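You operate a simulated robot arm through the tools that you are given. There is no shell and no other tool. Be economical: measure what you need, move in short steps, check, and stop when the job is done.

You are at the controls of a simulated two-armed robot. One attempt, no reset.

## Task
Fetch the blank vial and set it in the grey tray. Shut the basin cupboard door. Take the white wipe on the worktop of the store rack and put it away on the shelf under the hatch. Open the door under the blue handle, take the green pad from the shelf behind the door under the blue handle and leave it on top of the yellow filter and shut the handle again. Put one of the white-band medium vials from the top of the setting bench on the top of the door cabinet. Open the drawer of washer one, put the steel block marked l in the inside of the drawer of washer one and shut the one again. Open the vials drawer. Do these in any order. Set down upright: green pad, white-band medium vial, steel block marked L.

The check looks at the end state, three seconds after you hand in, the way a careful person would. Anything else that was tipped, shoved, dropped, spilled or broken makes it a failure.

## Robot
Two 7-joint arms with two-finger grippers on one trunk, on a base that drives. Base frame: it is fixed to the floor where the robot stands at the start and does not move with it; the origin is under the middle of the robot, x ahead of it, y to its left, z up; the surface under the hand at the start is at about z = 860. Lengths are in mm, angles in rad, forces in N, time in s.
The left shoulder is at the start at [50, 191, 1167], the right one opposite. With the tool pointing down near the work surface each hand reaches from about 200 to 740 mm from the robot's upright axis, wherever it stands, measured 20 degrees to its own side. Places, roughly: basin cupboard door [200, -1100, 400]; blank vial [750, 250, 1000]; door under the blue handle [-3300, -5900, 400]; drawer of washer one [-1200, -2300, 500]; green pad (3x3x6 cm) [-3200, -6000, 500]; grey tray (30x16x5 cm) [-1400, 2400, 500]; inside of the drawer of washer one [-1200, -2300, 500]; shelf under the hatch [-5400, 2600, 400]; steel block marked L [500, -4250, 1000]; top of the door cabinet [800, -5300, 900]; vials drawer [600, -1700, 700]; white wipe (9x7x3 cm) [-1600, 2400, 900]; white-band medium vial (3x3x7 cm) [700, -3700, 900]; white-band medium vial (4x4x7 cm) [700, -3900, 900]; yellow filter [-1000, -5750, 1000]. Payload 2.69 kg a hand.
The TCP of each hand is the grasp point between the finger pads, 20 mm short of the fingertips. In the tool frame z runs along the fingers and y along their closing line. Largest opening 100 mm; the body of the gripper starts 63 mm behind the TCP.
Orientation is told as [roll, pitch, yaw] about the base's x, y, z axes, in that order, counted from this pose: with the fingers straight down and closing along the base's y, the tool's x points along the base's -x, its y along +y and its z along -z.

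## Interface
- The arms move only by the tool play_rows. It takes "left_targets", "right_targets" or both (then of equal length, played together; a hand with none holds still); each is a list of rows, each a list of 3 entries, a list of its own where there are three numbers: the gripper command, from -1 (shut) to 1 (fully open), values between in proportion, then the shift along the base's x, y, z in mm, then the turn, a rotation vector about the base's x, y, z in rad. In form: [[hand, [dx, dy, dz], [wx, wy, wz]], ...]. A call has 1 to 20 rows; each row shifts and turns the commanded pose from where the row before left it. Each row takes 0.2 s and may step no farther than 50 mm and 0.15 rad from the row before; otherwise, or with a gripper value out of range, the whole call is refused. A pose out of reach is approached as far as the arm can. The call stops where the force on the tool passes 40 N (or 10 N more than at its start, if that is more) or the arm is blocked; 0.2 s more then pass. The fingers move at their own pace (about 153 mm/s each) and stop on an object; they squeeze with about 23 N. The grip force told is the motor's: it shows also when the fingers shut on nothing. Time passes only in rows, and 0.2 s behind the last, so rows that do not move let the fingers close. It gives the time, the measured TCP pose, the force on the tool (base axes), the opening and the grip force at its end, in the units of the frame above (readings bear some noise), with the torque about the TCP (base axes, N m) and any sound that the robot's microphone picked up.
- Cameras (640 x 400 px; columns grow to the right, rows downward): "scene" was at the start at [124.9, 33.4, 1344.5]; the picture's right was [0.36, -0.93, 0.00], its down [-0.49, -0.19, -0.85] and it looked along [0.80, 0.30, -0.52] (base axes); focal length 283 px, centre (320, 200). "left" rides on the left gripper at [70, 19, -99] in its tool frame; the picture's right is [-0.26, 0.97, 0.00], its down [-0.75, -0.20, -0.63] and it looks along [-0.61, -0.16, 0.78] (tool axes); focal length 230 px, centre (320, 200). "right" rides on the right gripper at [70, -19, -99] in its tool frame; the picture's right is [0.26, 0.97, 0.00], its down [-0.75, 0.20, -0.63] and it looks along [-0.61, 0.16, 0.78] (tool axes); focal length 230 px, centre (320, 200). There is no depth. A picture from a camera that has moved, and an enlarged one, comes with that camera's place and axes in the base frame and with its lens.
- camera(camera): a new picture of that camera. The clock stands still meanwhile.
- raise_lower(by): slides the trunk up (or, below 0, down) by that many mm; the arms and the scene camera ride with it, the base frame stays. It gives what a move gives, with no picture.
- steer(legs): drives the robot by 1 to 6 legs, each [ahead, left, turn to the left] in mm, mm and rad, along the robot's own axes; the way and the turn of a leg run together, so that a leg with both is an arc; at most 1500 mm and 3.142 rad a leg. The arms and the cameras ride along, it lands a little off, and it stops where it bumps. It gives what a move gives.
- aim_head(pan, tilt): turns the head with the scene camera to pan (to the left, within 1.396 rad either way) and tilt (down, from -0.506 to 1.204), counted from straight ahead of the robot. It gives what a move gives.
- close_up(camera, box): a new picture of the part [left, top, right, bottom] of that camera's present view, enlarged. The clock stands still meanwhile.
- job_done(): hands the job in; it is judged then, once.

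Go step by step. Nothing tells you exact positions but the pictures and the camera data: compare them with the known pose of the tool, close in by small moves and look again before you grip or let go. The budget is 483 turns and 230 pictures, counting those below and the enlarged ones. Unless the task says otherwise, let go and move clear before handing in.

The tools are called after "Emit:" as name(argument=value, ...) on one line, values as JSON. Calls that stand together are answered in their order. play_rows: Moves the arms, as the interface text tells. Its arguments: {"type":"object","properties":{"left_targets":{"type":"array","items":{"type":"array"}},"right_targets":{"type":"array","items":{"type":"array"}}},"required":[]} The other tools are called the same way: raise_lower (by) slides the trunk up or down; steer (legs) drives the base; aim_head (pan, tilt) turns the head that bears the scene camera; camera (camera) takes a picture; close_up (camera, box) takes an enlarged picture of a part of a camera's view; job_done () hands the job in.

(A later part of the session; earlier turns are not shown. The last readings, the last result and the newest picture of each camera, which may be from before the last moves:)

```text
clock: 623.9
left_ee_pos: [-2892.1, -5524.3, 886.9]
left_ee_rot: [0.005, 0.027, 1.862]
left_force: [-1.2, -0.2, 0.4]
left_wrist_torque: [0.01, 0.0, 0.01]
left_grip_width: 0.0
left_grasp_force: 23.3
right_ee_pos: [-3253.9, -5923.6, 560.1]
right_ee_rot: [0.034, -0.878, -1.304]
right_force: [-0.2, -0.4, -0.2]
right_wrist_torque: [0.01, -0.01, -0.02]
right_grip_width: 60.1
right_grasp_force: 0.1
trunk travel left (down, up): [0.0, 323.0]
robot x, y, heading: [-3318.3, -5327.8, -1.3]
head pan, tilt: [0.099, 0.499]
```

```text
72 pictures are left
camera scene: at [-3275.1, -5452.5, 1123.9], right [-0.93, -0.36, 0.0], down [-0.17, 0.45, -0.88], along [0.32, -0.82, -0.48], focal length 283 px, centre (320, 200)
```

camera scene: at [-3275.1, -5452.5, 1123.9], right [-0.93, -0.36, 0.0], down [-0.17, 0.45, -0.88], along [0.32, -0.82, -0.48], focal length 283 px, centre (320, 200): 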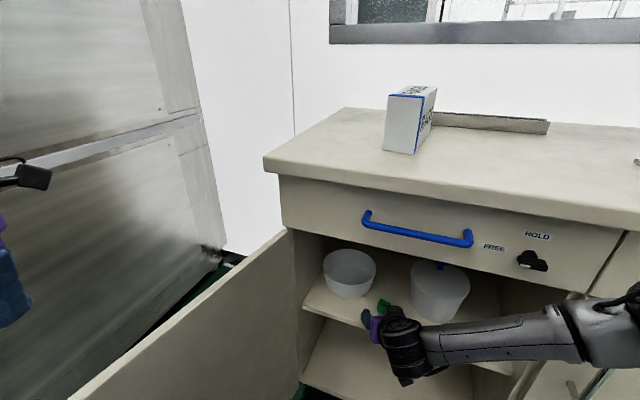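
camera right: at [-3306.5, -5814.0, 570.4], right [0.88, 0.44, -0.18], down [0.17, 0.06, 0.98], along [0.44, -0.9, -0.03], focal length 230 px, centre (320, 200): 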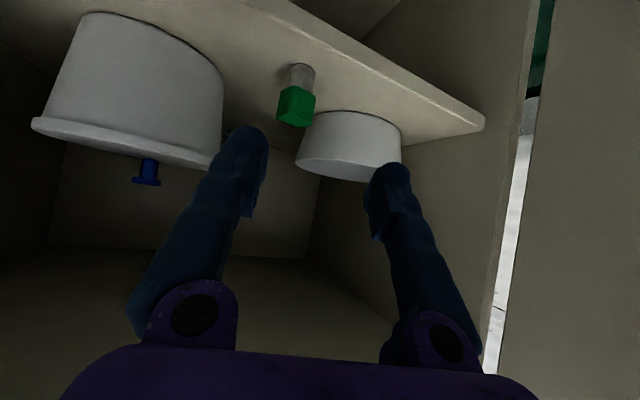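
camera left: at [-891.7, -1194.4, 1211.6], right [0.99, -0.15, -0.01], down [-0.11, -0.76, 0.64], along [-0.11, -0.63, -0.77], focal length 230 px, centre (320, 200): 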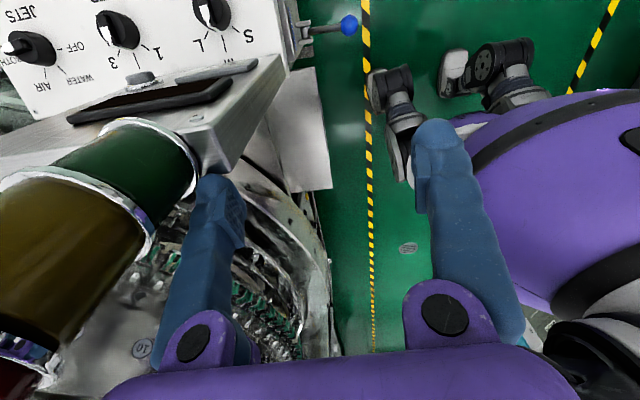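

Triangulated again: head at (-3242,-6037,478). Advance halfway and check.

Emit:
play_rows(right_targets=[[0.2, [2, -22, -15], [0, 0, 0]], [0.2, [2, -22, -15], [0, 0, 0]], [0.2, [2, -22, -14], [0, 0, 0]], [0.2, [0, 0, 0], [0, 0, 0]]])

Emit:
camera(camera="right")

```text
clock: 624.9
left_ee_pos: [-2892.1, -5524.3, 886.6]
left_ee_rot: [0.006, 0.029, 1.862]
left_force: [-0.2, 0.2, 0.0]
left_wrist_torque: [0.02, 0.02, 0.02]
left_grip_width: 0.0
left_grasp_force: 22.8
right_ee_pos: [-3250.6, -5990.4, 518.9]
right_ee_rot: [0.035, -0.877, -1.306]
right_force: [0.2, -0.7, 0.3]
right_wrist_torque: [0.01, 0.03, 0.0]
right_grip_width: 60.0
right_grasp_force: 0.0
trunk travel left (down, up): [0.0, 323.0]
robot x, y, heading: [-3319.2, -5331.3, -1.303]
head pan, tilt: [0.099, 0.499]
```

```text
71 pictures are left
camera right: at [-3302.6, -5880.7, 528.5], right [0.88, 0.44, -0.18], down [0.17, 0.06, 0.98], along [0.44, -0.9, -0.03], focal length 230 px, centre (320, 200)
```

right: 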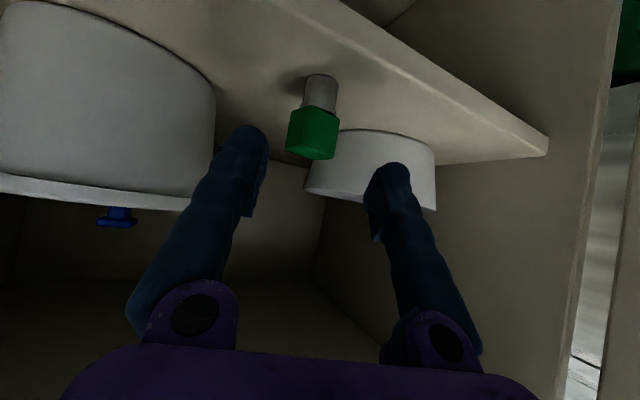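

Head at (-3244,-6030,479). Advance onto it.

Emit:
play_rows(right_targets=[[0.2, [2, -14, -13], [0, 0, 0]], [0.2, [2, -13, -13], [0, 0, 0]], [0.2, [2, -12, -13], [0, 0, 0]], [0.2, [0, 0, 0], [0, 0, 0]]])

Emit:
camera(camera="right")

```text
clock: 625.9
left_ee_pos: [-2891.1, -5524.4, 887.2]
left_ee_rot: [0.006, 0.029, 1.862]
left_force: [0.1, 0.2, 0.0]
left_wrist_torque: [0.01, 0.04, -0.01]
left_grip_width: 0.0
left_grasp_force: 22.8
right_ee_pos: [-3243.0, -6029.4, 478.3]
right_ee_rot: [0.035, -0.877, -1.305]
right_force: [-0.4, 0.7, 0.2]
right_wrist_torque: [0.0, 0.01, -0.03]
right_grip_width: 59.9
right_grasp_force: 0.1
trunk travel left (down, up): [0.0, 323.0]
robot x, y, heading: [-3320.2, -5332.7, -1.303]
head pan, tilt: [0.099, 0.499]
```

```text
70 pictures are left
camera right: at [-3295.9, -5919.8, 487.3], right [0.88, 0.44, -0.18], down [0.17, 0.06, 0.98], along [0.44, -0.9, -0.03], focal length 230 px, centre (320, 200)
```

right: 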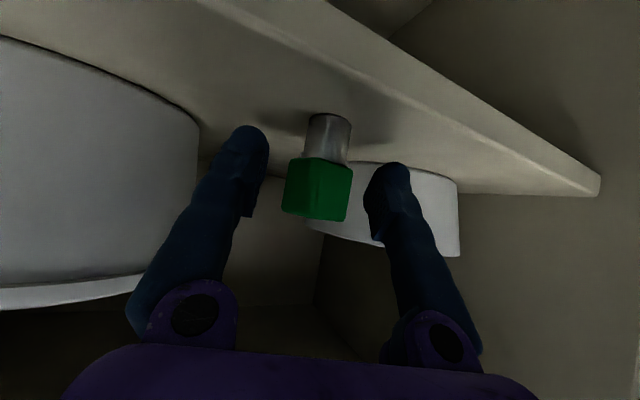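

The green head is centred at the grasp point. Close and lift.

Emit:
play_rows(right_targets=[[-1, [0, 0, 0], [0, 0, 0]], [-1, [0, 0, 0], [0, 0, 0]], [-1, [0, 0, 0], [0, 0, 0]], [-1, [0, 0, 15], [0, 0, 0]], [-1, [0, 0, 25], [0, 0, 0]], [-1, [-5, 25, 15], [0, 0, 0]], [-1, [-8, 35, 15], [0, 0, 0]], [-1, [-8, 35, 15], [0, 0, 0]], [-1, [0, 0, 0], [0, 0, 0]]])

Emit:
camera(camera="right")

```text
clock: 627.9
left_ee_pos: [-2891.6, -5524.5, 887.6]
left_ee_rot: [0.005, 0.027, 1.862]
left_force: [0.0, -0.1, -0.2]
left_wrist_torque: [-0.01, 0.0, 0.01]
left_grip_width: 0.0
left_grasp_force: 22.9
right_ee_pos: [-3264.9, -5936.2, 562.7]
right_ee_rot: [0.036, -0.878, -1.306]
right_force: [-0.1, -0.2, -0.2]
right_wrist_torque: [0.01, -0.01, -0.03]
right_grip_width: 34.2
right_grasp_force: 23.5
trunk travel left (down, up): [0.0, 323.0]
robot x, y, heading: [-3318.0, -5333.7, -1.299]
head pan, tilt: [0.099, 0.499]
```

```text
69 pictures are left
camera right: at [-3317.1, -5826.7, 572.5], right [0.88, 0.44, -0.18], down [0.17, 0.06, 0.98], along [0.44, -0.9, -0.03], focal length 230 px, centre (320, 200)
```

right: 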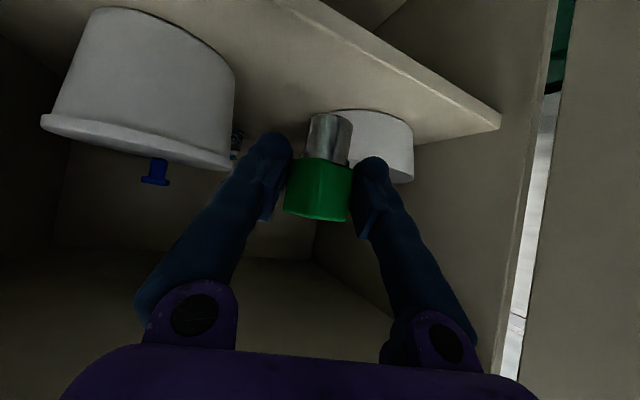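

The pad is held upright. Now pull the right hand out and back, and set the left hand on the door's outer side to close it while the robot moves west.

Emit:
play_rows(right_targets=[[-1, [-10, 40, 20], [0, 0, 0]], [-1, [-10, 40, 25], [0, 0, 0]], [-1, [-20, 35, 25], [0, 0, 0]], [-1, [-30, 10, 35], [0, 0, 0]], [-1, [-30, 0, 35], [0, 0, 0]], [-1, [-20, 0, 35], [0, 0, 0]], [-1, [0, 0, 30], [0, 0, 0]], [-1, [0, 0, 0], [0, 0, 0]]], left_targets=[[-1, [20, 12, 0], [0, 0, 0]], [-1, [20, 12, 0], [0, 0, 0]], [-1, [25, 12, 0], [0, 0, 0]], [-1, [20, 0, -40], [0, 0, 0]], [-1, [0, 0, -40], [0, 0, 0]], [-1, [0, 0, -40], [0, 0, 0]], [-1, [0, 0, -37], [0, 0, 0]], [-1, [0, 0, 0], [0, 0, 0]]])

Emit:
aim_head(pan=0.5, tilt=0.6)

Emit:
camera(camera="scene")

```text
clock: 629.7
left_ee_pos: [-2807.5, -5488.8, 730.5]
left_ee_rot: [0.004, 0.028, 1.862]
left_force: [-0.1, 0.7, -1.6]
left_wrist_torque: [0.0, -0.01, -0.06]
left_grip_width: 0.1
left_grasp_force: 22.7
right_ee_pos: [-3384.4, -5812.3, 771.6]
right_ee_rot: [0.033, -0.876, -1.303]
right_force: [0.1, 0.1, -0.9]
right_wrist_torque: [-0.01, -0.01, 0.02]
right_grip_width: 34.1
right_grasp_force: 23.3
trunk travel left (down, up): [0.0, 323.0]
robot x, y, heading: [-3321.7, -5328.7, -1.301]
head pan, tilt: [0.099, 0.499]
```

```text
clock: 630.5
left_ee_pos: [-2807.4, -5488.1, 729.4]
left_ee_rot: [0.006, 0.029, 1.862]
left_force: [0.0, 0.2, 0.4]
left_wrist_torque: [0.01, -0.02, -0.03]
left_grip_width: 0.4
left_grasp_force: 23.0
right_ee_pos: [-3385.6, -5813.7, 770.6]
right_ee_rot: [0.035, -0.876, -1.304]
right_force: [-0.2, 0.8, -1.0]
right_wrist_torque: [-0.01, 0.0, 0.04]
right_grip_width: 34.1
right_grasp_force: 23.1
trunk travel left (down, up): [0.0, 323.0]
robot x, y, heading: [-3318.4, -5332.1, -1.299]
head pan, tilt: [0.499, 0.6]
```

```text
68 pictures are left
camera scene: at [-3246.5, -5431.2, 1114.8], right [-0.72, -0.7, 0.0], down [-0.39, 0.41, -0.83], along [0.57, -0.59, -0.56], focal length 283 px, centre (320, 200)
```

scene: 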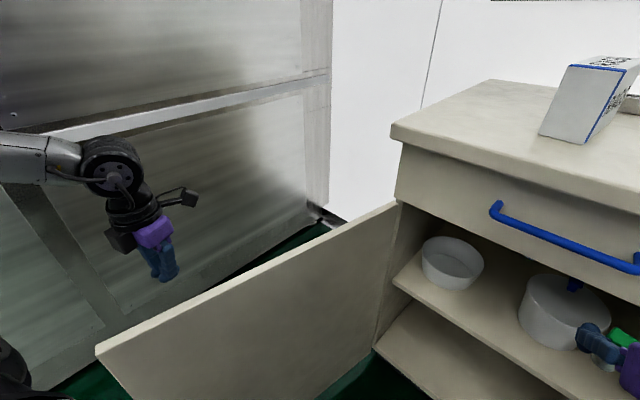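

The left hand is on the door's outer side. Move the robot west so the hand swings the door.

Emit:
steer(legs=[[-128, -442, 0]])

Emit:
camera(camera="scene")

```text
clock: 635.0
left_ee_pos: [-3269.0, -5494.8, 729.6]
left_ee_rot: [0.006, 0.028, 1.854]
left_force: [0.8, -0.1, 0.7]
left_wrist_torque: [0.0, -0.03, 0.01]
left_grip_width: 0.2
left_grasp_force: 22.9
right_ee_pos: [-3848.0, -5815.0, 770.7]
right_ee_rot: [0.035, -0.877, -1.313]
right_force: [-0.4, 0.2, -0.7]
right_wrist_torque: [-0.01, -0.01, -0.02]
right_grip_width: 34.1
right_grasp_force: 23.1
trunk travel left (down, up): [0.0, 323.0]
robot x, y, heading: [-3778.6, -5334.7, -1.307]
head pan, tilt: [0.499, 0.6]
```

```text
67 pictures are left
camera scene: at [-3707.0, -5434.1, 1114.8], right [-0.72, -0.69, 0.0], down [-0.39, 0.41, -0.83], along [0.57, -0.6, -0.56], focal length 283 px, centre (320, 200)
```

scene: 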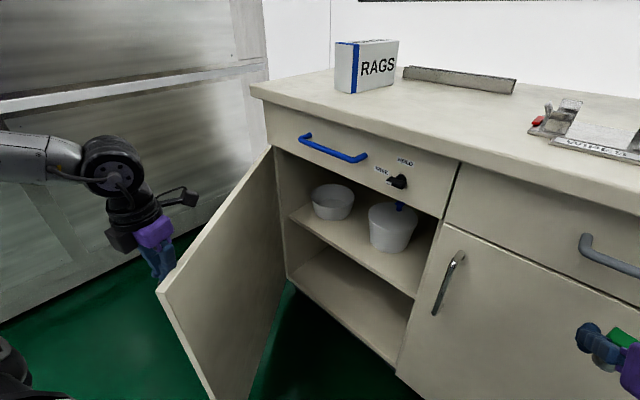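

Now push further with the left arm.

Emit:
play_rows(left_targets=[[-1, [-14, -15, 0], [0, 0, 0]], [-1, [-14, -15, 0], [0, 0, 0]], [-1, [-15, -15, 0], [0, 0, 0]], [-1, [-15, -16, 0], [0, 0, 0]], [-1, [-18, -18, 0], [0, 0, 0]], [-1, [-18, -18, 0], [0, 0, 0]], [-1, [-18, -18, 0], [0, 0, 0]], [-1, [-17, -18, 0], [0, 0, 0]], [-1, [-13, -21, 0], [0, 0, 0]], [-1, [-13, -21, 0], [0, 0, 0]], [-1, [-13, -21, 0], [0, 0, 0]], [-1, [-14, -21, 0], [0, 0, 0]], [-1, [0, 0, 0], [0, 0, 0]]])

Emit:
camera(camera="scene")

```text
clock: 637.8
left_ee_pos: [-3451.1, -5712.2, 727.6]
left_ee_rot: [0.006, 0.029, 1.854]
left_force: [0.7, -0.1, 1.0]
left_wrist_torque: [-0.01, -0.02, 0.03]
left_grip_width: 0.1
left_grasp_force: 22.5
right_ee_pos: [-3847.7, -5814.2, 770.2]
right_ee_rot: [0.035, -0.877, -1.312]
right_force: [-0.9, 0.8, -0.2]
right_wrist_torque: [0.01, 0.0, -0.01]
right_grip_width: 34.0
right_grasp_force: 23.4
trunk travel left (down, up): [0.0, 323.0]
robot x, y, heading: [-3774.7, -5337.4, -1.303]
head pan, tilt: [0.499, 0.6]
```

```text
66 pictures are left
camera scene: at [-3707.0, -5434.1, 1114.8], right [-0.72, -0.69, 0.0], down [-0.39, 0.41, -0.83], along [0.57, -0.6, -0.56], focal length 283 px, centre (320, 200)
```

scene: 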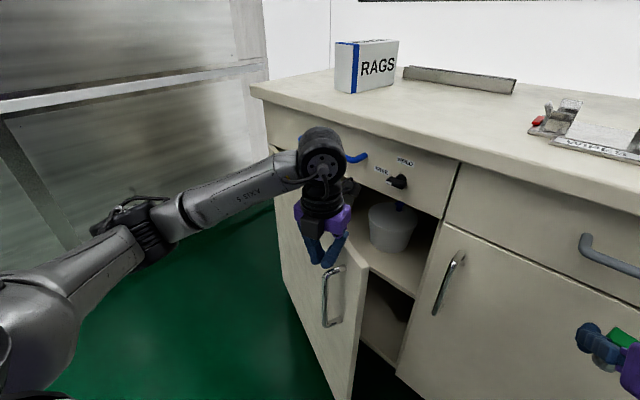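

Continue toward closing, staying west of the knob, then tilt to finish under the counter edge.

Emit:
play_rows(left_targets=[[-1, [-16, -15, 0], [0, 0, 0]], [-1, [-16, -15, 0], [0, 0, 0]], [-1, [-16, -16, 0], [0, 0, 0]], [-1, [-16, -16, 0], [0, 0, 0]], [-1, [-15, -16, 0], [0, 0, 0]], [-1, [0, 8, 0], [-0.145, -0.039, 0]], [-1, [0, 0, 0], [-0.145, -0.039, 0]], [-1, [0, 0, 0], [-0.145, -0.039, 0]], [-1, [0, 0, 0], [0, 0, 0]]])

Emit:
camera(camera="scene")

```text
clock: 639.8
left_ee_pos: [-3529.1, -5783.3, 729.4]
left_ee_rot: [0.016, 0.48, 1.859]
left_force: [0.6, 0.1, -0.8]
left_wrist_torque: [0.0, -0.03, -0.02]
left_grip_width: 0.0
left_grasp_force: 22.7
right_ee_pos: [-3848.9, -5814.8, 770.7]
right_ee_rot: [0.034, -0.874, -1.312]
right_force: [1.0, 1.0, 0.0]
right_wrist_torque: [-0.01, -0.01, -0.02]
right_grip_width: 34.1
right_grasp_force: 22.9
trunk travel left (down, up): [0.0, 323.0]
robot x, y, heading: [-3778.1, -5332.3, -1.306]
head pan, tilt: [0.499, 0.6]
```

```text
65 pictures are left
camera scene: at [-3706.9, -5434.1, 1114.8], right [-0.72, -0.69, 0.0], down [-0.39, 0.41, -0.83], along [0.57, -0.6, -0.56], focal length 283 px, centre (320, 200)
```

scene: 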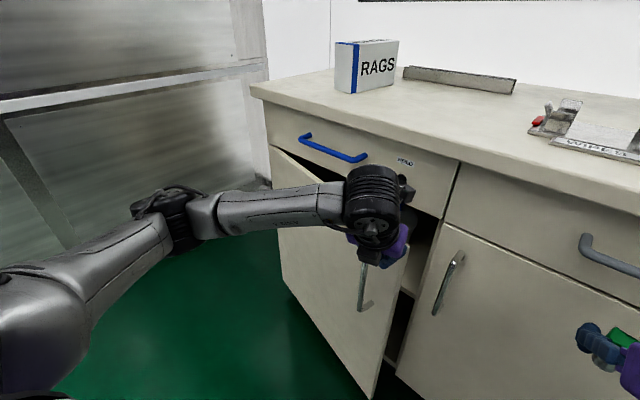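

Emit:
play_rows(left_targets=[[-1, [-2, -8, -15], [0, 0, 0]], [-1, [-2, -15, -15], [0, 0, 0]], [-1, [-3, -15, 0], [0, 0, 0]], [-1, [-3, -15, 0], [0, 0, 0]], [-1, [-3, -15, 0], [0, 0, 0]], [-1, [-2, -15, 0], [0, 0, 0]], [-1, [-2, -12, 0], [0, 0, 0]], [-1, [0, -10, 0], [0, 0, 0]], [-1, [0, -10, 0], [0, 0, 0]], [-1, [0, -8, 0], [0, 0, 0]], [-1, [0, -8, 0], [0, 0, 0]]])

Emit:
camera(camera="scene")

```text
clock: 642.0
left_ee_pos: [-3545.3, -5900.1, 700.1]
left_ee_rot: [0.017, 0.476, 1.859]
left_force: [1.4, 24.5, 4.4]
left_wrist_torque: [-3.77, 0.27, -0.08]
left_grip_width: 0.2
left_grasp_force: 23.8
right_ee_pos: [-3845.9, -5813.6, 771.7]
right_ee_rot: [0.035, -0.879, -1.307]
right_force: [0.1, -0.3, -1.0]
right_wrist_torque: [0.0, -0.02, 0.0]
right_grip_width: 33.6
right_grasp_force: 22.8
trunk travel left (down, up): [0.0, 323.0]
robot x, y, heading: [-3781.0, -5332.9, -1.308]
head pan, tilt: [0.499, 0.6]
stopped in row 11 (left hand): the force on the tool passed its limit at 55 N (the readings are from after the stop); the commanded pose is now the measured one
```

```text
64 pictures are left
camera scene: at [-3706.6, -5430.6, 1115.2], right [-0.72, -0.69, 0.0], down [-0.39, 0.41, -0.83], along [0.57, -0.6, -0.56], focal length 283 px, centre (320, 200)
```

scene: 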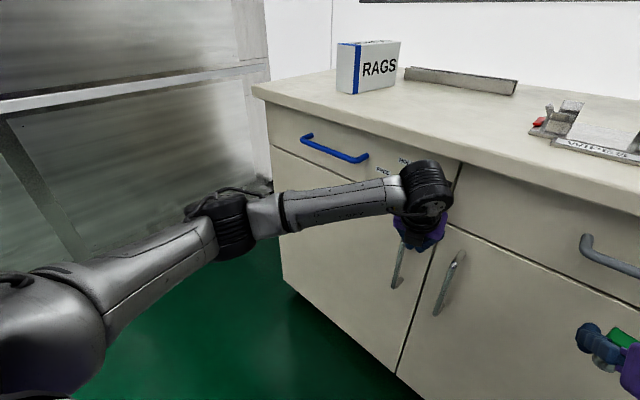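

The door is shut. Retract the left arm to its parked posture and verify.

Emit:
play_rows(left_targets=[[-1, [5, 40, 0], [0, 0, 0]], [-1, [10, 40, 10], [0.145, 0.039, 0]], [-1, [20, 35, 25], [0.145, 0.039, 0]], [-1, [30, 20, 30], [0.145, 0.039, 0]], [-1, [30, 20, 30], [0, 0, 0]], [-1, [35, 20, 30], [0, 0, 0]], [-1, [35, 20, 20], [0, 0, 0]], [-1, [35, 20, 20], [0, 0, 0]], [-1, [35, 20, 0], [0, 0, 0]], [-1, [30, 20, 0], [0, 0, 0]], [-1, [0, 0, 0], [0, 0, 0]]])

Emit:
aim_head(pan=0.2, tilt=0.55)

Emit:
camera(camera="scene")

```text
refused: row 6 steps farther than a row can; nothing moved
```

```text
clock: 642.8
left_ee_pos: [-3545.1, -5899.5, 700.3]
left_ee_rot: [0.014, 0.476, 1.859]
left_force: [2.9, 38.6, 6.7]
left_wrist_torque: [-5.75, 0.59, -0.02]
left_grip_width: 0.0
left_grasp_force: 22.9
right_ee_pos: [-3846.9, -5813.0, 772.2]
right_ee_rot: [0.034, -0.883, -1.309]
right_force: [-0.1, 0.1, -0.6]
right_wrist_torque: [0.0, 0.01, 0.03]
right_grip_width: 33.8
right_grasp_force: 23.1
trunk travel left (down, up): [0.0, 323.0]
robot x, y, heading: [-3780.4, -5330.0, -1.304]
head pan, tilt: [0.201, 0.55]
```

```text
63 pictures are left
camera scene: at [-3727.4, -5446.3, 1119.8], right [-0.89, -0.45, 0.0], down [-0.23, 0.46, -0.85], along [0.38, -0.76, -0.52], focal length 283 px, centre (320, 200)
```

scene: 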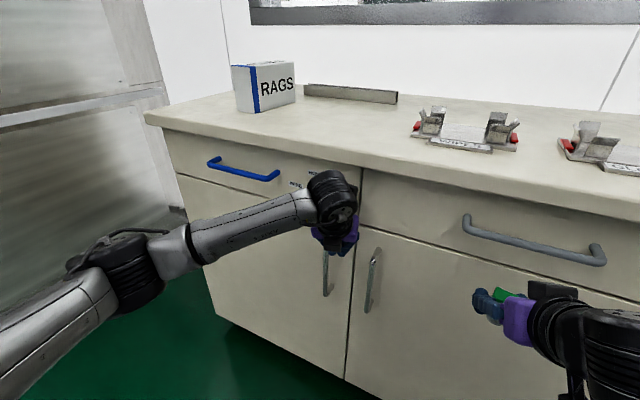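

Emit:
play_rows(left_targets=[[-1, [5, 40, 0], [0, 0, 0]], [-1, [10, 40, 10], [0.145, 0.039, 0]], [-1, [20, 35, 25], [0.145, 0.039, 0]], [-1, [30, 20, 30], [0.145, 0.039, 0]], [-1, [30, 20, 30], [0, 0, 0]], [-1, [30, 20, 30], [0, 0, 0]], [-1, [35, 20, 20], [0, 0, 0]], [-1, [35, 20, 20], [0, 0, 0]], [-1, [35, 20, 0], [0, 0, 0]], [-1, [30, 20, 0], [0, 0, 0]], [-1, [0, 0, 0], [0, 0, 0]]])

Emit:
steer(legs=[[-250, 0, 0]])

Emit:
camera(camera="scene")

```text
clock: 645.2
left_ee_pos: [-3284.6, -5644.7, 864.0]
left_ee_rot: [0.002, 0.023, 1.854]
left_force: [-0.4, -0.4, 0.2]
left_wrist_torque: [0.02, 0.01, 0.02]
left_grip_width: 0.0
left_grasp_force: 23.1
right_ee_pos: [-3846.0, -5814.8, 771.5]
right_ee_rot: [0.033, -0.876, -1.311]
right_force: [0.3, 0.8, -1.0]
right_wrist_torque: [-0.02, 0.04, -0.01]
right_grip_width: 33.8
right_grasp_force: 23.1
trunk travel left (down, up): [0.0, 323.0]
robot x, y, heading: [-3777.5, -5332.4, -1.305]
head pan, tilt: [0.201, 0.55]
```

```text
clock: 647.0
left_ee_pos: [-3348.1, -5414.4, 864.6]
left_ee_rot: [0.005, 0.022, 1.85]
left_force: [-0.7, -0.2, -0.3]
left_wrist_torque: [0.04, -0.02, 0.0]
left_grip_width: 0.0
left_grasp_force: 23.0
right_ee_pos: [-3911.8, -5582.5, 770.2]
right_ee_rot: [0.036, -0.875, -1.314]
right_force: [-0.6, 0.5, -0.8]
right_wrist_torque: [-0.02, 0.0, 0.02]
right_grip_width: 33.6
right_grasp_force: 22.6
trunk travel left (down, up): [0.0, 323.0]
robot x, y, heading: [-3840.7, -5101.1, -1.309]
head pan, tilt: [0.201, 0.55]
```

```text
62 pictures are left
camera scene: at [-3790.5, -5217.8, 1119.4], right [-0.9, -0.44, 0.0], down [-0.23, 0.47, -0.85], along [0.38, -0.76, -0.52], focal length 283 px, centre (320, 200)
```

scene: 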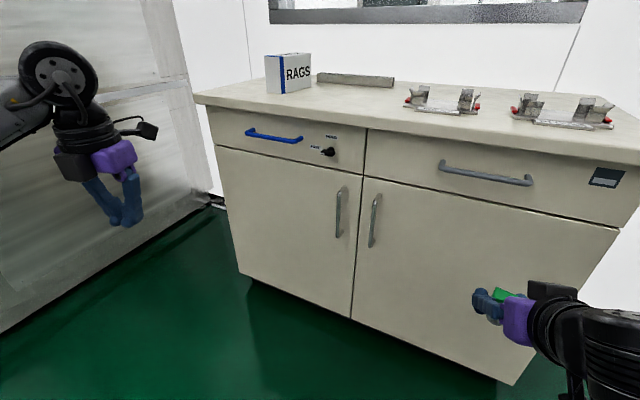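

Door confirmed shut. Raise the trunk and drive back around to the east aisle with the pad.

Emit:
raise_lower(by=225)

Emit:
steer(legs=[[-150, 0, 0], [0, 0, 2.88], [0, 1010, 0]])

```text
clock: 649.4
left_ee_pos: [-3349.0, -5415.2, 1088.9]
left_ee_rot: [0.004, 0.024, 1.852]
left_force: [-0.7, -0.6, 0.2]
left_wrist_torque: [0.0, -0.02, 0.01]
left_grip_width: 0.0
left_grasp_force: 23.1
right_ee_pos: [-3910.8, -5582.4, 995.5]
right_ee_rot: [0.035, -0.876, -1.315]
right_force: [-0.2, -0.5, -0.7]
right_wrist_torque: [0.02, 0.0, -0.02]
right_grip_width: 33.5
right_grasp_force: 23.0
trunk travel left (down, up): [-225.0, 98.0]
robot x, y, heading: [-3840.6, -5105.7, -1.311]
head pan, tilt: [0.201, 0.55]
```

```text
clock: 664.8
left_ee_pos: [-5166.1, -4556.2, 1097.2]
left_ee_rot: [-0.014, 0.017, -1.549]
left_force: [-0.1, -0.2, -0.4]
left_wrist_torque: [-0.02, 0.03, 0.02]
left_grip_width: 0.0
left_grasp_force: 23.1
right_ee_pos: [-4588.7, -4531.7, 994.8]
right_ee_rot: [0.068, -0.881, 1.556]
right_force: [-0.3, -0.9, -0.7]
right_wrist_torque: [0.0, 0.01, 0.0]
right_grip_width: 32.2
right_grasp_force: 23.2
trunk travel left (down, up): [-225.0, 98.0]
robot x, y, heading: [-4790.3, -4978.7, 1.585]
head pan, tilt: [0.201, 0.55]
stopped in leg 3: the robot was blocked; the commanded pose is now the measured one
```

Blocked while strafing west; look at what was touched.

Emit:
aim_head(pan=1.2, tilt=0.4)

Emit:
camera(camera="scene")

```text
clock: 666.1
left_ee_pos: [-5168.0, -4555.9, 1096.8]
left_ee_rot: [-0.018, 0.015, -1.547]
left_force: [-0.1, 0.4, 0.0]
left_wrist_torque: [-0.01, 0.0, 0.0]
left_grip_width: 0.3
left_grasp_force: 23.5
right_ee_pos: [-4589.1, -4531.5, 991.2]
right_ee_rot: [0.075, -0.881, 1.553]
right_force: [0.1, 0.3, -0.4]
right_wrist_torque: [0.0, 0.0, -0.02]
right_grip_width: 31.9
right_grasp_force: 23.4
trunk travel left (down, up): [-225.0, 98.0]
robot x, y, heading: [-4790.2, -4976.0, 1.59]
head pan, tilt: [1.201, 0.4]
```

```text
61 pictures are left
camera scene: at [-4851.0, -4909.4, 1360.2], right [0.35, 0.94, 0.0], down [0.34, -0.13, -0.93], along [-0.87, 0.32, -0.37], focal length 283 px, centre (320, 200)
```

scene: 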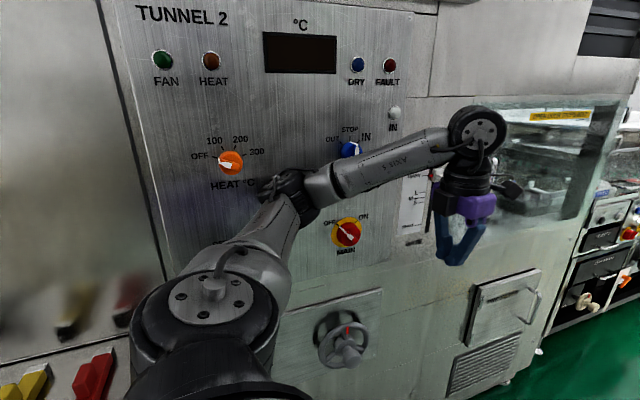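

The left elbow touched the Tunnel 2 panel. Move off to the right, narrow the posture by extending both hands forward, then go north.

Emit:
steer(legs=[[0, -120, -0.015]])

Emit:
play_rows(left_targets=[[-1, [30, 35, 0], [0, 0, 0]], [-1, [30, 35, 0], [0, 0, 0]], [-1, [30, 35, 0], [0, 0, 0]], [-1, [30, 35, 0], [0, 0, 0]], [-1, [0, 35, 0], [0, 0, 0]], [-1, [0, 0, 0], [0, 0, 0]]], right_targets=[[-1, [-5, 35, 0], [-0.01, 0, 0]], [-1, [-5, 35, 0], [0, 0, 0]], [-1, [-5, 35, 0], [0, 0, 0]], [-1, [0, 35, 0], [0, 0, 0]], [-1, [0, 35, 0], [0, 0, 0]], [-1, [0, 0, 0], [0, 0, 0]]])

Emit:
camera(camera="scene")

```text
clock: 667.8
left_ee_pos: [-5063.0, -4544.6, 1084.5]
left_ee_rot: [0.008, 0.008, -1.559]
left_force: [-0.2, -0.4, -0.5]
left_wrist_torque: [0.04, 0.01, -0.02]
left_grip_width: 0.0
left_grasp_force: 22.8
right_ee_pos: [-4480.2, -4529.3, 994.6]
right_ee_rot: [0.035, -0.877, 1.569]
right_force: [-0.4, -0.8, -0.3]
right_wrist_torque: [0.0, -0.03, 0.03]
right_grip_width: 31.3
right_grasp_force: 23.3
trunk travel left (down, up): [-225.0, 98.0]
robot x, y, heading: [-4674.8, -4978.4, 1.569]
head pan, tilt: [1.201, 0.4]
```

```text
clock: 669.2
left_ee_pos: [-4943.0, -4369.8, 1083.4]
left_ee_rot: [0.009, 0.011, -1.561]
left_force: [-0.5, -1.0, 0.5]
left_wrist_torque: [-0.02, 0.02, 0.01]
left_grip_width: 0.0
left_grasp_force: 22.9
right_ee_pos: [-4496.3, -4354.9, 992.0]
right_ee_rot: [0.035, -0.867, 1.572]
right_force: [0.3, -0.5, -0.6]
right_wrist_torque: [0.0, -0.01, 0.03]
right_grip_width: 31.0
right_grasp_force: 23.8
trunk travel left (down, up): [-225.0, 98.0]
robot x, y, heading: [-4671.5, -4978.0, 1.572]
head pan, tilt: [1.201, 0.4]
```

```text
60 pictures are left
camera scene: at [-4756.4, -4902.4, 1358.1], right [0.36, 0.93, 0.0], down [0.36, -0.14, -0.92], along [-0.86, 0.33, -0.39], focal length 283 px, centre (320, 200)
```

scene: 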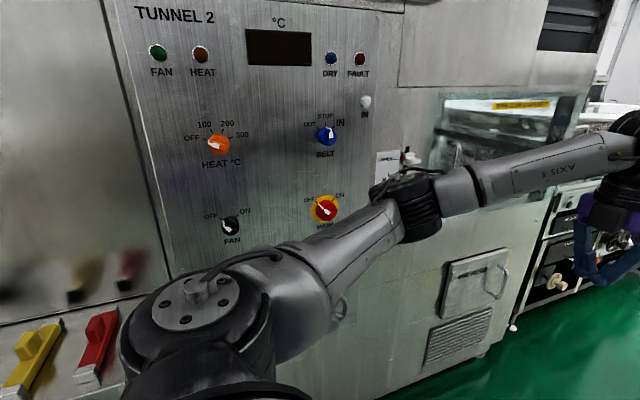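

Now go north carefully: forward, shift to the aisle centre, and forward.

Emit:
steer(legs=[[400, 0, 0], [100, 190, 0], [1300, 0, 0]])

Emit:
camera(camera="right")

```text
clock: 679.7
left_ee_pos: [-5094.7, -2566.4, 1083.3]
left_ee_rot: [0.009, 0.007, -1.592]
left_force: [-0.7, 0.0, -0.9]
left_wrist_torque: [-0.02, 0.02, 0.0]
left_grip_width: 0.0
left_grasp_force: 22.9
right_ee_pos: [-4647.0, -2564.7, 992.6]
right_ee_rot: [0.031, -0.866, 1.539]
right_force: [0.6, -0.3, -1.0]
right_wrist_torque: [0.01, -0.02, 0.01]
right_grip_width: 29.6
right_grasp_force: 23.2
trunk travel left (down, up): [-225.0, 98.0]
robot x, y, heading: [-4844.5, -3180.1, 1.538]
head pan, tilt: [1.201, 0.4]
```

```text
59 pictures are left
camera right: at [-4629.0, -2686.4, 1002.7], right [-0.97, -0.16, -0.17], down [-0.18, 0.01, 0.98], along [-0.16, 0.99, -0.04], focal length 230 px, centre (320, 200)
```

right: 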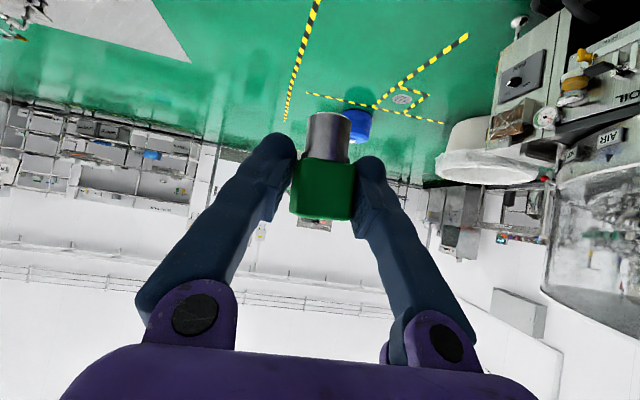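

The pad is firmly held and upright. Continue north and then east.

Emit:
steer(legs=[[0, 0, 0.035], [1500, 0, 0], [1500, 0, 0], [750, 0, 0], [0, 0, -1.571]])

Emit:
steer(legs=[[1500, 0, 0], [1500, 0, 0], [1000, 0, 0]])

```text
clock: 691.7
left_ee_pos: [-5089.1, -149.6, 1080.9]
left_ee_rot: [0.01, 0.006, -1.581]
left_force: [-0.4, 0.0, -0.1]
left_wrist_torque: [-0.08, 0.02, -0.02]
left_grip_width: 0.0
left_grasp_force: 23.0
right_ee_pos: [-4643.4, -141.9, 990.3]
right_ee_rot: [0.035, -0.862, 1.549]
right_force: [-0.8, 1.9, -1.3]
right_wrist_torque: [0.02, 0.0, 0.0]
right_grip_width: 29.1
right_grasp_force: 23.0
trunk travel left (down, up): [-225.0, 98.0]
robot x, y, heading: [-4825.5, -767.0, 1.556]
head pan, tilt: [1.201, 0.4]
stopped in leg 3: the robot was blocked; the commanded pose is now the measured one
```

```text
clock: 693.1
left_ee_pos: [-5088.3, -104.5, 1083.6]
left_ee_rot: [0.009, 0.011, -1.58]
left_force: [-0.4, -0.6, 0.2]
left_wrist_torque: [-0.02, 0.01, 0.05]
left_grip_width: 0.3
left_grasp_force: 23.0
right_ee_pos: [-4642.0, -98.0, 992.7]
right_ee_rot: [0.036, -0.867, 1.55]
right_force: [0.7, 0.7, -0.8]
right_wrist_torque: [-0.03, -0.01, -0.01]
right_grip_width: 29.1
right_grasp_force: 22.3
trunk travel left (down, up): [-225.0, 98.0]
robot x, y, heading: [-4827.7, -719.3, 1.551]
head pan, tilt: [1.201, 0.4]
stopped in leg 1: the robot was blocked; the commanded pose is now the measured one
```

Blocked by something low in front — perhaps the blue can. Look.

Emit:
aim_head(pan=0.0, tilt=1.0)

Emit:
camera(camera="scene")

```text
clock: 694.5
left_ee_pos: [-5086.6, -106.6, 1084.8]
left_ee_rot: [0.008, 0.012, -1.582]
left_force: [-0.7, 0.0, 0.0]
left_wrist_torque: [-0.04, 0.0, -0.02]
left_grip_width: 0.0
left_grasp_force: 23.3
right_ee_pos: [-4641.4, -98.6, 992.6]
right_ee_rot: [0.037, -0.868, 1.55]
right_force: [-0.7, -0.7, -1.0]
right_wrist_torque: [0.02, 0.01, 0.02]
right_grip_width: 29.2
right_grasp_force: 22.8
trunk travel left (down, up): [-225.0, 98.0]
robot x, y, heading: [-4826.8, -716.0, 1.551]
head pan, tilt: [0.0, 1.0]
```

```text
58 pictures are left
camera scene: at [-4824.9, -605.8, 1307.8], right [1.0, -0.02, 0.0], down [-0.01, -0.84, -0.54], along [0.01, 0.54, -0.84], focal length 283 px, centre (320, 200)
```

scene: 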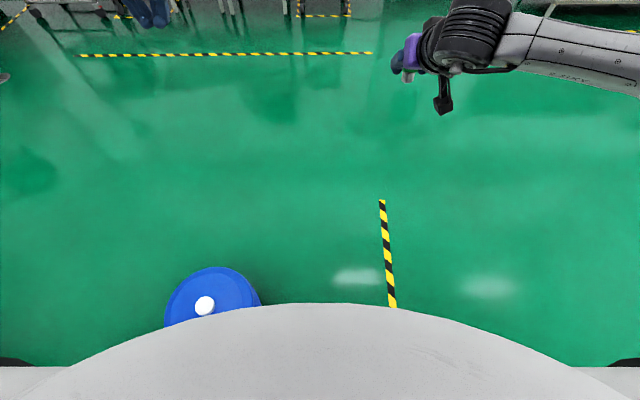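

The robot nudged the blue drum about 5 cm to the north-west. I'll go around and push it gently back. First circle to its north-west side.

Emit:
steer(legs=[[-150, 0, 0.015], [0, -300, 0], [1150, 0, 0], [0, 1050, 0]])

Emit:
aim_head(pan=-1.39, tilt=0.9)

Emit:
camera(camera="scene")

```text
clock: 713.1
left_ee_pos: [-5852.4, 885.0, 1085.3]
left_ee_rot: [0.009, 0.013, -1.549]
left_force: [0.6, -0.1, -0.3]
left_wrist_torque: [0.06, -0.01, 0.02]
left_grip_width: 0.0
left_grasp_force: 23.6
right_ee_pos: [-5406.8, 904.6, 992.3]
right_ee_rot: [0.037, -0.868, 1.581]
right_force: [-0.5, -0.8, -1.2]
right_wrist_torque: [-0.02, -0.05, -0.01]
right_grip_width: 28.9
right_grasp_force: 22.9
trunk travel left (down, up): [-225.0, 98.0]
robot x, y, heading: [-5572.7, 285.1, 1.587]
head pan, tilt: [0.0, 1.0]
```

```text
clock: 714.7
left_ee_pos: [-5851.9, 885.3, 1084.5]
left_ee_rot: [0.009, 0.012, -1.55]
left_force: [-0.5, -0.2, 0.1]
left_wrist_torque: [0.0, 0.0, 0.0]
left_grip_width: 0.0
left_grasp_force: 22.7
right_ee_pos: [-5405.8, 906.0, 992.0]
right_ee_rot: [0.037, -0.868, 1.579]
right_force: [0.1, 0.2, -0.4]
right_wrist_torque: [-0.01, 0.0, 0.01]
right_grip_width: 28.7
right_grasp_force: 22.6
trunk travel left (down, up): [-225.0, 98.0]
robot x, y, heading: [-5574.4, 281.8, 1.581]
head pan, tilt: [-1.389, 0.901]
```

```text
57 pictures are left
camera scene: at [-5498.5, 338.3, 1315.0], right [0.19, -0.98, 0.0], down [-0.77, -0.15, -0.62], along [0.61, 0.12, -0.78], focal length 283 px, centre (320, 200)
```

scene: 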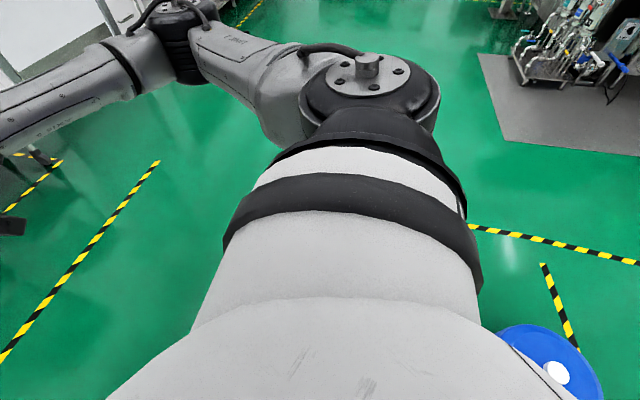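

Turn to face the drum, line up, and approach it from the north-west.

Emit:
steer(legs=[[0, 0, -2.33], [120, -203, 0]])

Emit:
aim_head(pan=0.0, tilt=1.0)

Emit:
camera(camera="scene")

```text
clock: 722.6
left_ee_pos: [-5003.2, -174.2, 1084.6]
left_ee_rot: [0.007, 0.013, 2.378]
left_force: [0.0, 0.1, -0.2]
left_wrist_torque: [0.03, -0.02, 0.02]
left_grip_width: 0.0
left_grasp_force: 22.8
right_ee_pos: [-5302.2, -502.7, 993.1]
right_ee_rot: [0.036, -0.868, -0.776]
right_force: [-0.7, -0.6, -1.0]
right_wrist_torque: [-0.01, -0.03, 0.03]
right_grip_width: 28.9
right_grasp_force: 23.0
trunk travel left (down, up): [-225.0, 98.0]
robot x, y, heading: [-5622.7, 53.8, -0.772]
head pan, tilt: [-1.389, 0.901]
```

```text
clock: 724.2
left_ee_pos: [-5002.1, -173.2, 1084.8]
left_ee_rot: [0.008, 0.012, 2.377]
left_force: [-0.9, 1.0, 0.8]
left_wrist_torque: [0.0, 0.01, 0.0]
left_grip_width: 0.3
left_grasp_force: 22.8
right_ee_pos: [-5303.0, -504.7, 993.7]
right_ee_rot: [0.036, -0.868, -0.775]
right_force: [0.8, 0.7, -1.0]
right_wrist_torque: [-0.01, 0.03, -0.02]
right_grip_width: 28.8
right_grasp_force: 22.8
trunk travel left (down, up): [-225.0, 98.0]
robot x, y, heading: [-5629.0, 51.6, -0.771]
head pan, tilt: [0.0, 1.0]
```

```text
56 pictures are left
camera scene: at [-5546.2, -19.9, 1307.8], right [-0.7, -0.72, 0.0], down [-0.6, 0.59, -0.54], along [0.39, -0.38, -0.84], focal length 283 px, centre (320, 200)
```

scene: 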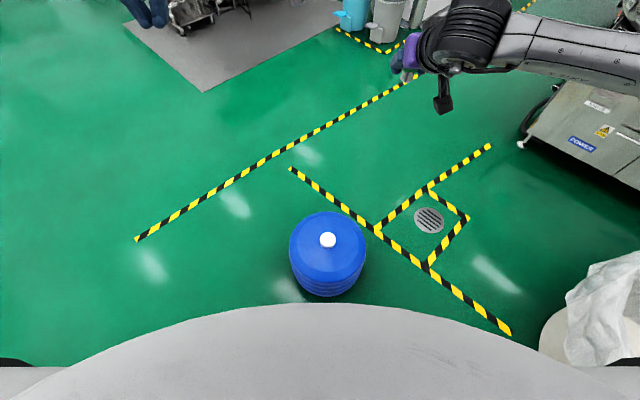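

The drum is straight ahead, nearly touching. Push gently forward ~85 mm and measure its shift against the floor tape.

Emit:
steer(legs=[[85, 0, 0]])

Emit:
camera(camera="scene")

```text
clock: 725.2
left_ee_pos: [-4955.9, -217.8, 1085.1]
left_ee_rot: [0.008, 0.011, 2.377]
left_force: [-0.6, 0.6, 0.6]
left_wrist_torque: [-0.01, 0.02, -0.03]
left_grip_width: 0.0
left_grasp_force: 23.0
right_ee_pos: [-5256.5, -547.7, 991.7]
right_ee_rot: [0.039, -0.866, -0.776]
right_force: [-0.6, -0.3, -1.2]
right_wrist_torque: [-0.01, -0.01, 0.01]
right_grip_width: 29.0
right_grasp_force: 22.7
trunk travel left (down, up): [-225.0, 98.0]
robot x, y, heading: [-5579.5, 12.1, -0.769]
head pan, tilt: [0.0, 1.0]
stopped in leg 1: the robot was blocked; the commanded pose is now the measured one
```

```text
55 pictures are left
camera scene: at [-5500.8, -63.7, 1307.5], right [-0.7, -0.72, 0.0], down [-0.6, 0.59, -0.54], along [0.39, -0.38, -0.84], focal length 283 px, centre (320, 200)
```

scene: 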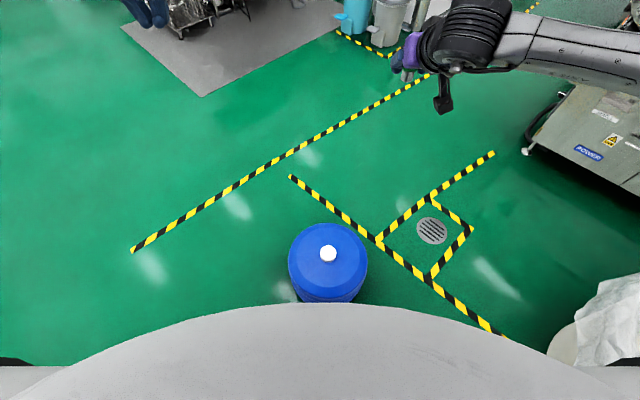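

The drum hasn't moved this time. Try once more to nudge it.

Emit:
steer(legs=[[70, 0, 0]])

Emit:
camera(camera="scene")

```text
clock: 726.2
left_ee_pos: [-4906.9, -264.7, 1084.7]
left_ee_rot: [0.01, 0.013, 2.378]
left_force: [-0.1, -0.3, -0.3]
left_wrist_torque: [0.01, -0.03, 0.0]
left_grip_width: 0.2
left_grasp_force: 23.3
right_ee_pos: [-5208.8, -593.9, 993.0]
right_ee_rot: [0.035, -0.868, -0.775]
right_force: [-0.2, 0.6, -1.2]
right_wrist_torque: [0.01, -0.01, -0.01]
right_grip_width: 28.7
right_grasp_force: 22.5
trunk travel left (down, up): [-225.0, 98.0]
robot x, y, heading: [-5535.6, -35.5, -0.77]
head pan, tilt: [0.0, 1.0]
```

```text
54 pictures are left
camera scene: at [-5452.4, -110.7, 1307.7], right [-0.7, -0.72, 0.0], down [-0.6, 0.59, -0.54], along [0.39, -0.38, -0.84], focal length 283 px, centre (320, 200)
```

scene: 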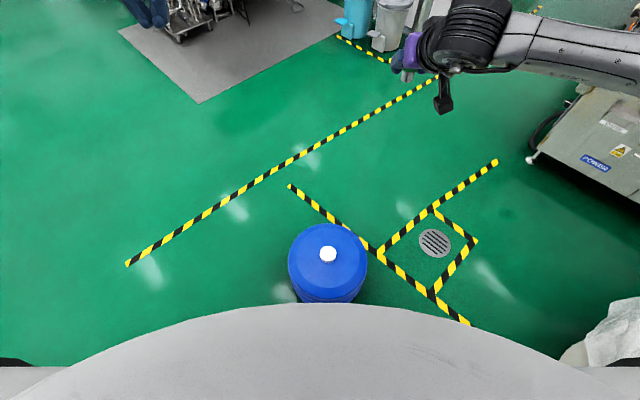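

The drum slid back ~64 mm, matching its estimated original place. Back off and head east.

Emit:
steer(legs=[[-200, 0, 0], [0, 0, 0.775], [0, 450, 0], [1500, 0, 0], [1500, 0, 0], [1500, 0, 0]])

Emit:
aim_head(pan=-0.9, tilt=0.5)

```text
clock: 755.2
left_ee_pos: [-560.3, 860.7, 1084.5]
left_ee_rot: [0.011, 0.013, -3.126]
left_force: [-0.4, 0.3, -0.1]
left_wrist_torque: [0.01, -0.01, -0.01]
left_grip_width: 0.2
left_grasp_force: 22.7
right_ee_pos: [-542.5, 415.2, 993.6]
right_ee_rot: [0.038, -0.867, 0.004]
right_force: [-0.6, -0.8, -0.8]
right_wrist_torque: [0.03, -0.01, -0.02]
right_grip_width: 28.7
right_grasp_force: 23.5
trunk travel left (down, up): [-225.0, 98.0]
robot x, y, heading: [-1163.1, 583.0, 0.011]
head pan, tilt: [0.0, 1.0]
```

```text
clock: 756.4
left_ee_pos: [-559.7, 859.7, 1084.7]
left_ee_rot: [0.011, 0.014, -3.127]
left_force: [-0.7, 0.2, -0.3]
left_wrist_torque: [0.02, 0.04, -0.01]
left_grip_width: 0.2
left_grasp_force: 22.8
right_ee_pos: [-542.6, 414.1, 993.5]
right_ee_rot: [0.036, -0.869, 0.006]
right_force: [0.5, 0.3, -0.5]
right_wrist_torque: [0.0, 0.02, -0.02]
right_grip_width: 28.7
right_grasp_force: 22.7
trunk travel left (down, up): [-225.0, 98.0]
robot x, y, heading: [-1165.1, 582.4, 0.006]
head pan, tilt: [-0.901, 0.499]
```

Emit:
steer(legs=[[785, 0, -0.008], [0, -1500, 0], [0, -900, 0]])

```text
clock: 781.5
left_ee_pos: [277.6, -1553.2, 1085.6]
left_ee_rot: [0.01, 0.016, -3.123]
left_force: [0.6, -1.0, 0.8]
left_wrist_torque: [0.03, 0.01, 0.04]
left_grip_width: 0.0
left_grasp_force: 22.8
right_ee_pos: [296.8, -1999.1, 992.9]
right_ee_rot: [0.035, -0.866, 0.008]
right_force: [0.7, 0.7, -1.3]
right_wrist_torque: [-0.02, 0.0, -0.01]
right_grip_width: 28.9
right_grasp_force: 23.1
trunk travel left (down, up): [-225.0, 98.0]
robot x, y, heading: [-324.2, -1832.7, 0.012]
head pan, tilt: [-0.901, 0.499]
```

Emit:
steer(legs=[[-70, -500, -0.012], [0, -1400, 0], [0, -1050, 0]])

Emit:
camera(camera="right")

```text
clock: 808.0
left_ee_pos: [313.4, -4532.8, 1084.7]
left_ee_rot: [0.01, 0.013, -3.094]
left_force: [-0.4, -0.1, -1.7]
left_wrist_torque: [0.01, -0.01, 0.01]
left_grip_width: 0.0
left_grasp_force: 23.1
right_ee_pos: [345.1, -4977.8, 993.5]
right_ee_rot: [0.036, -0.869, 0.036]
right_force: [0.3, -0.2, -0.2]
right_wrist_torque: [-0.04, 0.0, 0.01]
right_grip_width: 28.7
right_grasp_force: 22.9
trunk travel left (down, up): [-225.0, 98.0]
robot x, y, heading: [-284.4, -4827.3, 0.042]
head pan, tilt: [-0.901, 0.499]
```

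```text
53 pictures are left
camera right: at [226.8, -5004.6, 1003.8], right [-0.23, 0.96, -0.17], down [-0.01, 0.18, 0.98], along [0.97, 0.23, -0.03], focal length 230 px, centre (320, 200)
```

right: 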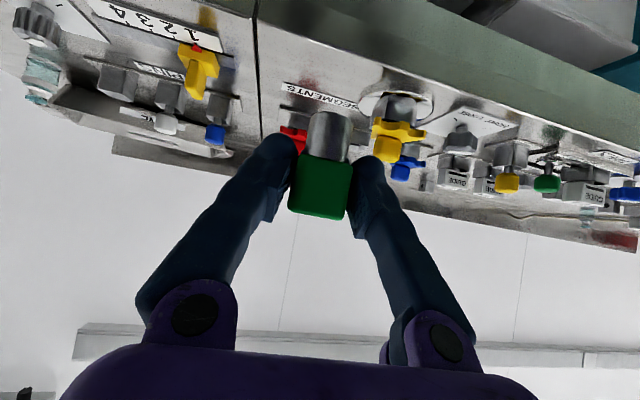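

The pad is fine. Raise the trunk, turn to face the filter ledge, and approach part way.

Emit:
raise_lower(by=90)

Emit:
steer(legs=[[0, 0, -2.28], [250, 116, 0]])

Emit:
aim_head(pan=0.1, tilt=0.45)

Emit:
camera(camera="scene")

```text
clock: 809.2
left_ee_pos: [313.5, -4532.4, 1175.0]
left_ee_rot: [0.011, 0.013, -3.092]
left_force: [0.4, 0.2, 0.1]
left_wrist_torque: [-0.01, -0.01, -0.02]
left_grip_width: 0.1
left_grasp_force: 22.7
right_ee_pos: [345.1, -4977.8, 1082.4]
right_ee_rot: [0.038, -0.867, 0.037]
right_force: [0.3, -0.5, -0.6]
right_wrist_torque: [0.02, 0.0, -0.02]
right_grip_width: 28.7
right_grasp_force: 23.6
trunk travel left (down, up): [-315.0, 8.0]
robot x, y, heading: [-283.8, -4829.5, 0.035]
head pan, tilt: [-0.901, 0.499]
```

```text
clock: 816.5
left_ee_pos: [-475.1, -5740.3, 1174.4]
left_ee_rot: [0.009, 0.013, 0.943]
left_force: [-0.5, -0.4, -0.6]
left_wrist_torque: [0.01, 0.03, -0.03]
left_grip_width: 0.0
left_grasp_force: 22.7
right_ee_pos: [-843.8, -5488.2, 1084.3]
right_ee_rot: [0.038, -0.867, -2.211]
right_force: [-0.8, 1.0, -1.4]
right_wrist_torque: [0.01, 0.02, 0.03]
right_grip_width: 28.8
right_grasp_force: 23.5
trunk travel left (down, up): [-315.0, 8.0]
robot x, y, heading: [-336.3, -5084.6, -2.205]
head pan, tilt: [-0.901, 0.499]
```

```text
clock: 817.8
left_ee_pos: [-475.6, -5739.6, 1175.9]
left_ee_rot: [0.01, 0.015, 0.945]
left_force: [0.6, -0.3, -0.6]
left_wrist_torque: [0.01, -0.02, 0.03]
left_grip_width: 0.0
left_grasp_force: 22.8
right_ee_pos: [-841.6, -5486.8, 1083.3]
right_ee_rot: [0.036, -0.869, -2.209]
right_force: [0.0, 0.1, -0.6]
right_wrist_torque: [-0.01, 0.01, 0.01]
right_grip_width: 28.5
right_grasp_force: 23.2
trunk travel left (down, up): [-315.0, 8.0]
robot x, y, heading: [-333.9, -5089.6, -2.202]
head pan, tilt: [0.099, 0.45]
```

```text
52 pictures are left
camera scene: at [-403.7, -5199.8, 1443.4], right [-0.86, 0.51, 0.0], down [0.22, 0.37, -0.9], along [-0.46, -0.77, -0.44], focal length 283 px, centre (320, 200)
```

scene: 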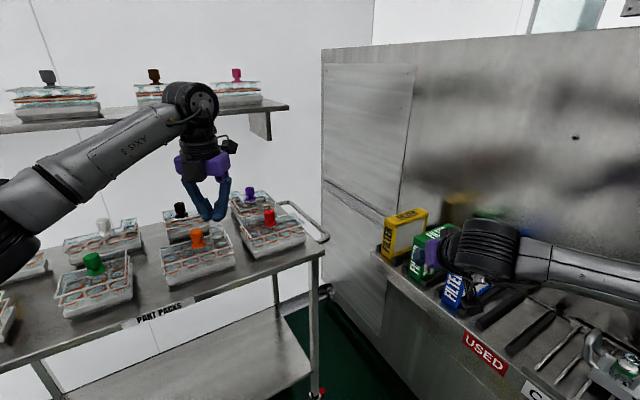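

The left hand is too near the part-packs rack; retract it. Enlarge the filters.

Emit:
play_rows(left_targets=[[-1, [25, 34, 10], [0, 0, 0]], [-1, [25, 34, 10], [0, 0, 0]], [-1, [25, 34, 0], [0, 0, 0]], [-1, [25, 34, 0], [0, 0, 0]], [-1, [25, 34, 0], [0, 0, 0]], [-1, [20, 30, 0], [0, 0, 0]], [-1, [0, 0, 0], [0, 0, 0]]])

Emit:
close_up(camera="scene", box=[350, 180, 510, 320])

Emit:
camera(camera="right")

```text
clock: 819.4
left_ee_pos: [-331.2, -5541.4, 1194.4]
left_ee_rot: [0.01, 0.011, 0.944]
left_force: [0.5, -0.2, 0.5]
left_wrist_torque: [0.0, 0.0, 0.02]
left_grip_width: 0.3
left_grasp_force: 23.2
right_ee_pos: [-842.8, -5486.4, 1082.8]
right_ee_rot: [0.039, -0.868, -2.209]
right_force: [1.4, -0.8, -1.0]
right_wrist_torque: [-0.01, 0.05, 0.0]
right_grip_width: 28.6
right_grasp_force: 23.0
trunk travel left (down, up): [-315.0, 8.0]
robot x, y, heading: [-332.4, -5089.1, -2.206]
head pan, tilt: [0.099, 0.45]
```

```text
2.86 times, centred on (430, 250) of scene
camera zoom: at [-404.0, -5200.2, 1443.3], right [-0.86, 0.51, 0.0], down [0.22, 0.37, -0.9], along [-0.46, -0.77, -0.44], focal length 809 px, centre (6, 57)
```

zoom: 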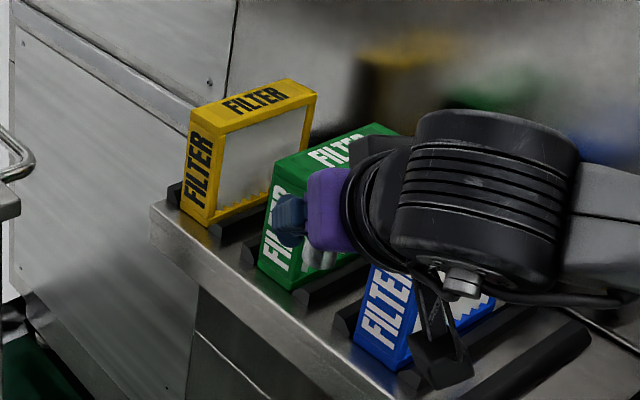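

```text
50 pictures are left
camera right: at [-788.9, -5377.5, 1093.6], right [0.89, -0.42, -0.17], down [0.14, -0.1, 0.98], along [-0.43, -0.9, -0.03], focal length 230 px, centre (320, 200)
```

right: 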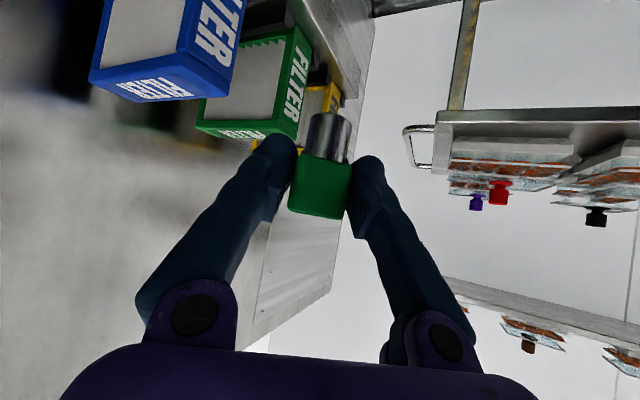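

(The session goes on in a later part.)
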